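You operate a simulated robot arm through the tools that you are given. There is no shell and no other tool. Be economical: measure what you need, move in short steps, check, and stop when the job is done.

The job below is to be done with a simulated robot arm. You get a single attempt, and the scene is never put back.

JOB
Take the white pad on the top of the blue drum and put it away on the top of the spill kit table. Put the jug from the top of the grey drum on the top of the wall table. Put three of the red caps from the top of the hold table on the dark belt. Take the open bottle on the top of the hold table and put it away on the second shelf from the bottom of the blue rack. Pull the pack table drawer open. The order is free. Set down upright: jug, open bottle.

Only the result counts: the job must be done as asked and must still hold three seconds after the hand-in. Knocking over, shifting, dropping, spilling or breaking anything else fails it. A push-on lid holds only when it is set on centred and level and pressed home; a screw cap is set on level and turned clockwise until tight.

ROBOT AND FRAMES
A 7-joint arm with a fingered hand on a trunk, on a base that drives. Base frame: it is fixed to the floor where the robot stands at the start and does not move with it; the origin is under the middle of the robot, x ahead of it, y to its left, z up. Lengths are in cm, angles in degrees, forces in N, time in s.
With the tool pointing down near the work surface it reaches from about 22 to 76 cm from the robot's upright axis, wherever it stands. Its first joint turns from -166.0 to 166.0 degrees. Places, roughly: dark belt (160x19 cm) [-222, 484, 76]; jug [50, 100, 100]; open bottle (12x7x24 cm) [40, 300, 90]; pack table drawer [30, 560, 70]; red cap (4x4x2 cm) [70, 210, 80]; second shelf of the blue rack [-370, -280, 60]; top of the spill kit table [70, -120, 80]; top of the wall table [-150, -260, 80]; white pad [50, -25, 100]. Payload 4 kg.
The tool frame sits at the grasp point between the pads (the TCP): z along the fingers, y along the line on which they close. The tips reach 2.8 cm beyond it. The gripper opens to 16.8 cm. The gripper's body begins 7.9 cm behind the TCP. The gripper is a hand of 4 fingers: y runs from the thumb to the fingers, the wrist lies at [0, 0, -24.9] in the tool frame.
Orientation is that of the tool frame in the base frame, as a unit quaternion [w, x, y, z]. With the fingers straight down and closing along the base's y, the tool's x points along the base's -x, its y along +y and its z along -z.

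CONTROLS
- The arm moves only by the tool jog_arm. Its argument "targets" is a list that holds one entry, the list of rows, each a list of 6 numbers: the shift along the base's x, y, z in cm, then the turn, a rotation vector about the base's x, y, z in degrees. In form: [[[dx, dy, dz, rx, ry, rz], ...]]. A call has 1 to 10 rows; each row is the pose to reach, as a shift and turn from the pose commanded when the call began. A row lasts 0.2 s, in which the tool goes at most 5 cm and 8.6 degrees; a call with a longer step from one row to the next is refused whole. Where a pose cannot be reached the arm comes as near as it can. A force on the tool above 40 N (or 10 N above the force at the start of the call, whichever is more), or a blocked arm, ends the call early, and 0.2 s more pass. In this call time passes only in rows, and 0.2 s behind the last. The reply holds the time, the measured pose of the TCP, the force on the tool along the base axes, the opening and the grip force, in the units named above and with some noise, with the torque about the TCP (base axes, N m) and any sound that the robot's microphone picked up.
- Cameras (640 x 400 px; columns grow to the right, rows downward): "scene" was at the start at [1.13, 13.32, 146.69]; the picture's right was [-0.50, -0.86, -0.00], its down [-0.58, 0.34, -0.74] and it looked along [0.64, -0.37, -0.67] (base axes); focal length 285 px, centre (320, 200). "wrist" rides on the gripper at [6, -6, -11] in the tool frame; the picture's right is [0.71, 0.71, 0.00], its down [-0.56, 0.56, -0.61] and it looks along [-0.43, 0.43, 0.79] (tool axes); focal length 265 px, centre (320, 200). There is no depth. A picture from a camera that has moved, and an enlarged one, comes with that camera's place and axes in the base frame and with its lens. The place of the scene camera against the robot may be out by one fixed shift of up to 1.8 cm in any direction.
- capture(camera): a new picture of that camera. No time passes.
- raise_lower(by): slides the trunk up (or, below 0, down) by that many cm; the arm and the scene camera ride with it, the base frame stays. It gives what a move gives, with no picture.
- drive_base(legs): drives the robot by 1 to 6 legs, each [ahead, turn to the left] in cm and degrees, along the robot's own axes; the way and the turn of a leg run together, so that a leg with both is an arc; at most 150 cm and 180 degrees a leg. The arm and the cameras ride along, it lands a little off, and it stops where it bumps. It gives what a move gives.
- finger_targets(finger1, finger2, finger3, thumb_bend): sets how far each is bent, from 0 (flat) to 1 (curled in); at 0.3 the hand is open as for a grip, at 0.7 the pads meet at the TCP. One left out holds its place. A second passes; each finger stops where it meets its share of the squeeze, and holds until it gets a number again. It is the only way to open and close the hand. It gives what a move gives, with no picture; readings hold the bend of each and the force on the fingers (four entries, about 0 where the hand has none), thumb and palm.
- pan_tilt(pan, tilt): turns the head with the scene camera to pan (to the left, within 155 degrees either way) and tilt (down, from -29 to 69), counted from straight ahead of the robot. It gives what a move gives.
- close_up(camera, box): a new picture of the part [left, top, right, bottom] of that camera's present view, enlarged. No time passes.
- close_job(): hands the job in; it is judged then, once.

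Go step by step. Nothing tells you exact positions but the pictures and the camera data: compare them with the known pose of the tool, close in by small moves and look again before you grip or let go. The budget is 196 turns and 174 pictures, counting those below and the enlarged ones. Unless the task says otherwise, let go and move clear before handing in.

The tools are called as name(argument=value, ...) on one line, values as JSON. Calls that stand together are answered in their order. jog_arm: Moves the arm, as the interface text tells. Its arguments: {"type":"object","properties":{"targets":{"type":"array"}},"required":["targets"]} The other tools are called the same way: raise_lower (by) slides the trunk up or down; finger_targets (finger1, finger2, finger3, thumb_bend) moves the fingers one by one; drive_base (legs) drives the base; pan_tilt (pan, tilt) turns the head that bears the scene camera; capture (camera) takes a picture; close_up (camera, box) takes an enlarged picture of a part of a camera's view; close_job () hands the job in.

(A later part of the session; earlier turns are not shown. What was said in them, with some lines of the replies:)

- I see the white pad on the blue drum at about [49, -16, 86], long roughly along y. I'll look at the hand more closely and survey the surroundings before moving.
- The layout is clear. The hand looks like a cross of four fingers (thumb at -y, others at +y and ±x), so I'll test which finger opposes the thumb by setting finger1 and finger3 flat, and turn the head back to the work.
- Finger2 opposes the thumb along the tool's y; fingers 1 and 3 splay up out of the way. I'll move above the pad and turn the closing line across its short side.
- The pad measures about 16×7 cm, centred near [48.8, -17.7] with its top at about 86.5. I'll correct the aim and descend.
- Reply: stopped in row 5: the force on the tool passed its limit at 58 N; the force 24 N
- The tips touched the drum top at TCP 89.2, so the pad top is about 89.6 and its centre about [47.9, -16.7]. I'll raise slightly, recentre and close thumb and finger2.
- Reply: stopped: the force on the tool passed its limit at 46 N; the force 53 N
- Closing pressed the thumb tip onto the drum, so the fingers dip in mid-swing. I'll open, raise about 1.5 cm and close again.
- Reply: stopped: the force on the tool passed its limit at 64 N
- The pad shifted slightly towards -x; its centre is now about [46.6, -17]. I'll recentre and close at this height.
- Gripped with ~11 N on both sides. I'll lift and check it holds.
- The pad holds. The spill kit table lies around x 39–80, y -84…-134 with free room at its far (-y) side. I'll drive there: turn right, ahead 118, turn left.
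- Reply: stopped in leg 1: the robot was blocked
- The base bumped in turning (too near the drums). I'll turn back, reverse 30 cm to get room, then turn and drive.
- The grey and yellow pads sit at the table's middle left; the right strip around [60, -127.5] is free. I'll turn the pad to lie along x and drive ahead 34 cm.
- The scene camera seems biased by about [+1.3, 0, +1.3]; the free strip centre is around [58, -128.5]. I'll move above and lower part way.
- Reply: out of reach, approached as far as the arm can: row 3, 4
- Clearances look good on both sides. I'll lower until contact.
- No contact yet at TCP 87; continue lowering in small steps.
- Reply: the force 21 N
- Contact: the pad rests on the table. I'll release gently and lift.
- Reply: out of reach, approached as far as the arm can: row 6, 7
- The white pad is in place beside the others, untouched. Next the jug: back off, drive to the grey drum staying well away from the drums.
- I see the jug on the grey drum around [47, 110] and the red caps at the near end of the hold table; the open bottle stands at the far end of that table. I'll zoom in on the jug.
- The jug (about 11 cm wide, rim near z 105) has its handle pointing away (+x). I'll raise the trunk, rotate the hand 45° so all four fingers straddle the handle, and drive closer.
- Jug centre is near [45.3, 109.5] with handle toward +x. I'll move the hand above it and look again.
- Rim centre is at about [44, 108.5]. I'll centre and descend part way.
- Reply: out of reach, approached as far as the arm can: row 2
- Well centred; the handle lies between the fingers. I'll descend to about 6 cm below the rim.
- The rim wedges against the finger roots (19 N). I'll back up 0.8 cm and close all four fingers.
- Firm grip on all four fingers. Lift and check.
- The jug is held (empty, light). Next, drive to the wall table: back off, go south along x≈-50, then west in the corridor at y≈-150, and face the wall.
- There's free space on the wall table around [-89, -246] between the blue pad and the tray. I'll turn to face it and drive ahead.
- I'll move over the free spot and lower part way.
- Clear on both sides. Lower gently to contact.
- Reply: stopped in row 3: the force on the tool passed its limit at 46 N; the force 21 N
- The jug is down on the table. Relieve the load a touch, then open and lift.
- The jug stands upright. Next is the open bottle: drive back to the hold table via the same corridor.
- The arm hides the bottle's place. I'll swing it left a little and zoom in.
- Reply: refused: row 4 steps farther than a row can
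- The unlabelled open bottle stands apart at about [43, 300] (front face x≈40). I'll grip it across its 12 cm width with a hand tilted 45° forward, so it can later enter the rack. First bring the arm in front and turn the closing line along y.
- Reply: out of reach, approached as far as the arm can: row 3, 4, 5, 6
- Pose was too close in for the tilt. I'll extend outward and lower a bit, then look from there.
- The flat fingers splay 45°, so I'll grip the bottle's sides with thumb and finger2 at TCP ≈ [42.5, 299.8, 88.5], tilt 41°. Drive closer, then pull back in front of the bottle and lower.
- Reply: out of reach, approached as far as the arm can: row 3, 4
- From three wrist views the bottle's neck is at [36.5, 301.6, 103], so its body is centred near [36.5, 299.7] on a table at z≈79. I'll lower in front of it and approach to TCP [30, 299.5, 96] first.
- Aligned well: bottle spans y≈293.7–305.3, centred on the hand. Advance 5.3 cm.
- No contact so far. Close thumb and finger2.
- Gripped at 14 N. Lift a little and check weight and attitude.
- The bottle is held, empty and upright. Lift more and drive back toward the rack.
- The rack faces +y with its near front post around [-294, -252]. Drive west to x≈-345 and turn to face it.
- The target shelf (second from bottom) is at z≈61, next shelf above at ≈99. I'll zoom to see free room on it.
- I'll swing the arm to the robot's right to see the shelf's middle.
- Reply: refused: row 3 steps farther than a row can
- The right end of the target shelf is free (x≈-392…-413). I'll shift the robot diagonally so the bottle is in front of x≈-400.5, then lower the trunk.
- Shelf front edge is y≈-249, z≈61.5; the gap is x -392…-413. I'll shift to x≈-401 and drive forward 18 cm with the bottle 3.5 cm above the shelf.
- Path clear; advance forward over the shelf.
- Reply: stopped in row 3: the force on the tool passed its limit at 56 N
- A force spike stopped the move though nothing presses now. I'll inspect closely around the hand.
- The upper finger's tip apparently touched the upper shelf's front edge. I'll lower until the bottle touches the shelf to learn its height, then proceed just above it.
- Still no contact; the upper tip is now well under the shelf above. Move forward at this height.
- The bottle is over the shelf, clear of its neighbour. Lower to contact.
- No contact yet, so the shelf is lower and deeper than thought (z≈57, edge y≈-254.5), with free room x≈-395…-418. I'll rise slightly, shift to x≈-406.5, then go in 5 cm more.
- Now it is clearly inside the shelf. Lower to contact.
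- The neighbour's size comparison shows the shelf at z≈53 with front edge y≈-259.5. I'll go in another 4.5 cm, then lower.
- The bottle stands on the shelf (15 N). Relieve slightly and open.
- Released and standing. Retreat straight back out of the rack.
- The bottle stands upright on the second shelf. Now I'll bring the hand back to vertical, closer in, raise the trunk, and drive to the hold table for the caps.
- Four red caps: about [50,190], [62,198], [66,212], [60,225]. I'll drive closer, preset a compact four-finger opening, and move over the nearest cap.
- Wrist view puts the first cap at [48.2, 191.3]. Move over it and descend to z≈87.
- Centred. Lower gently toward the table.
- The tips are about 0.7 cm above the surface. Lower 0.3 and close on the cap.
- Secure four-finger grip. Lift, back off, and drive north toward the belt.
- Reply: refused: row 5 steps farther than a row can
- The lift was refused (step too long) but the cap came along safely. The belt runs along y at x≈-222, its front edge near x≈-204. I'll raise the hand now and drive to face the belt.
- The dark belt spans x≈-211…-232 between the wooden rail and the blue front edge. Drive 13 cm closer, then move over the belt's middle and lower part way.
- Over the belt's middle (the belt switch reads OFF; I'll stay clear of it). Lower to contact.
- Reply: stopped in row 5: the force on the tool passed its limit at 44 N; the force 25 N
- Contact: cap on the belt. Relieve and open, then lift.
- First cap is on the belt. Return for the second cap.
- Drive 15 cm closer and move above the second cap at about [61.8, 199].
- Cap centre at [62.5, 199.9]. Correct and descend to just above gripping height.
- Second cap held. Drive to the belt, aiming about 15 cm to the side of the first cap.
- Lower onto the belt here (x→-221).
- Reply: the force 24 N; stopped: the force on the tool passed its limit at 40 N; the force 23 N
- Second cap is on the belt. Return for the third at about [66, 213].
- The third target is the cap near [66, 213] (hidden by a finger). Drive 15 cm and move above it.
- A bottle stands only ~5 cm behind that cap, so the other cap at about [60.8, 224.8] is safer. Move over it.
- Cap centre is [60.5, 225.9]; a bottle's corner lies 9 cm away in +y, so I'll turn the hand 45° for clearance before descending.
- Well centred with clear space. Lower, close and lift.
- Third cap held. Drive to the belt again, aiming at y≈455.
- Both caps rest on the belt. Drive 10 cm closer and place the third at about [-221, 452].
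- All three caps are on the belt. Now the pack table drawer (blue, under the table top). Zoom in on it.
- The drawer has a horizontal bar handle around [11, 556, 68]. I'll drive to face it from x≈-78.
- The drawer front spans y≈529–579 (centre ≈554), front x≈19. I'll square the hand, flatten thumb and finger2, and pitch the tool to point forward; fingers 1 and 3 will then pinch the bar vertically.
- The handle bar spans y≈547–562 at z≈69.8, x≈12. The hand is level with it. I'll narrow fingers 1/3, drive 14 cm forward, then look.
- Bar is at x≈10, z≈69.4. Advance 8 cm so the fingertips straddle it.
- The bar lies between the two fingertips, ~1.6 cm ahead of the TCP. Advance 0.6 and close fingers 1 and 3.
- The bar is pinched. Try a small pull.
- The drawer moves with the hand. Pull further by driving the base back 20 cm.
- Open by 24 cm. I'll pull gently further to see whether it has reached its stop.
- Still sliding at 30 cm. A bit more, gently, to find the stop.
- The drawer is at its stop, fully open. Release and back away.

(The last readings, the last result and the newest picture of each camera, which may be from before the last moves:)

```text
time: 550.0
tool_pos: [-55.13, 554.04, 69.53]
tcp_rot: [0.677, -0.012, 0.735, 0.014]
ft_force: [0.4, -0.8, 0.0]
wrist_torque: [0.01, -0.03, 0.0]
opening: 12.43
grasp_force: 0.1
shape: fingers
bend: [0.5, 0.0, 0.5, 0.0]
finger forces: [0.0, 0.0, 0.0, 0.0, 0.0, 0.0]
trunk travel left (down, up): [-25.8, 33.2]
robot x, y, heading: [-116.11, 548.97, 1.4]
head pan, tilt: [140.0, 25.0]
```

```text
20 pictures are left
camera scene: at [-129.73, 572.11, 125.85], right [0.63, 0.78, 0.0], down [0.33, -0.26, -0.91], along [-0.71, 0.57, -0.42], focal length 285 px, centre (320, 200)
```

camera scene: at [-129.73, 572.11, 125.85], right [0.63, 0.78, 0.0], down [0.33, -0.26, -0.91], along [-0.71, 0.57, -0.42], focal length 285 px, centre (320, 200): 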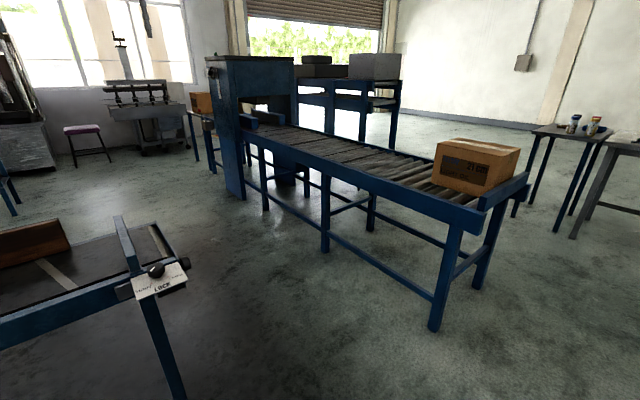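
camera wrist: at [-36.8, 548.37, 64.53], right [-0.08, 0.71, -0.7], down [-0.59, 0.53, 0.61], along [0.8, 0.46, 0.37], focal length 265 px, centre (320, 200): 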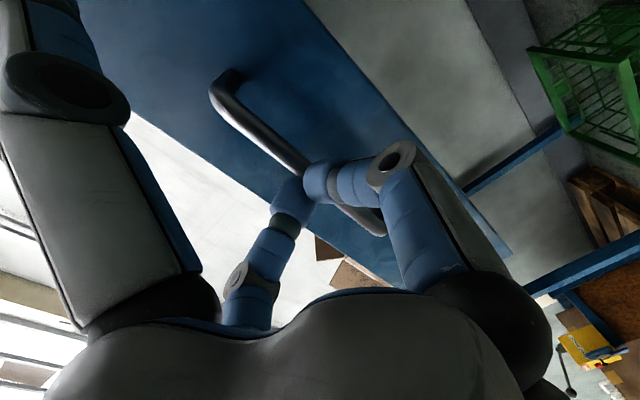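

All five parts look done: the pad, jug and bottle are in place, three caps lie on the belt, and the drawer is fully open. The hand is clear, so I'm handing in.

close_job()

```text
The job is handed in.
```

I finished all five parts and handed the job in; it hasn't returned a result. Early on, the base bumped something while turning near the drums, possibly the grey box. The box looked upright afterwards, but I couldn't tell whether it had shifted.

- **White pad:** on top of the spill kit table, beside the two pads already there.
- **Jug:** upright on top of the wall table, in the clear space between the tray and the blue pad.
- **Red caps:** three lie on the dark belt.
- **Open bottle:** upright on the second shelf from the bottom of the blue rack. On the way in, the hand hit something, probably the edge of the shelf above.
- **Pack table drawer:** pulled out to its stop.
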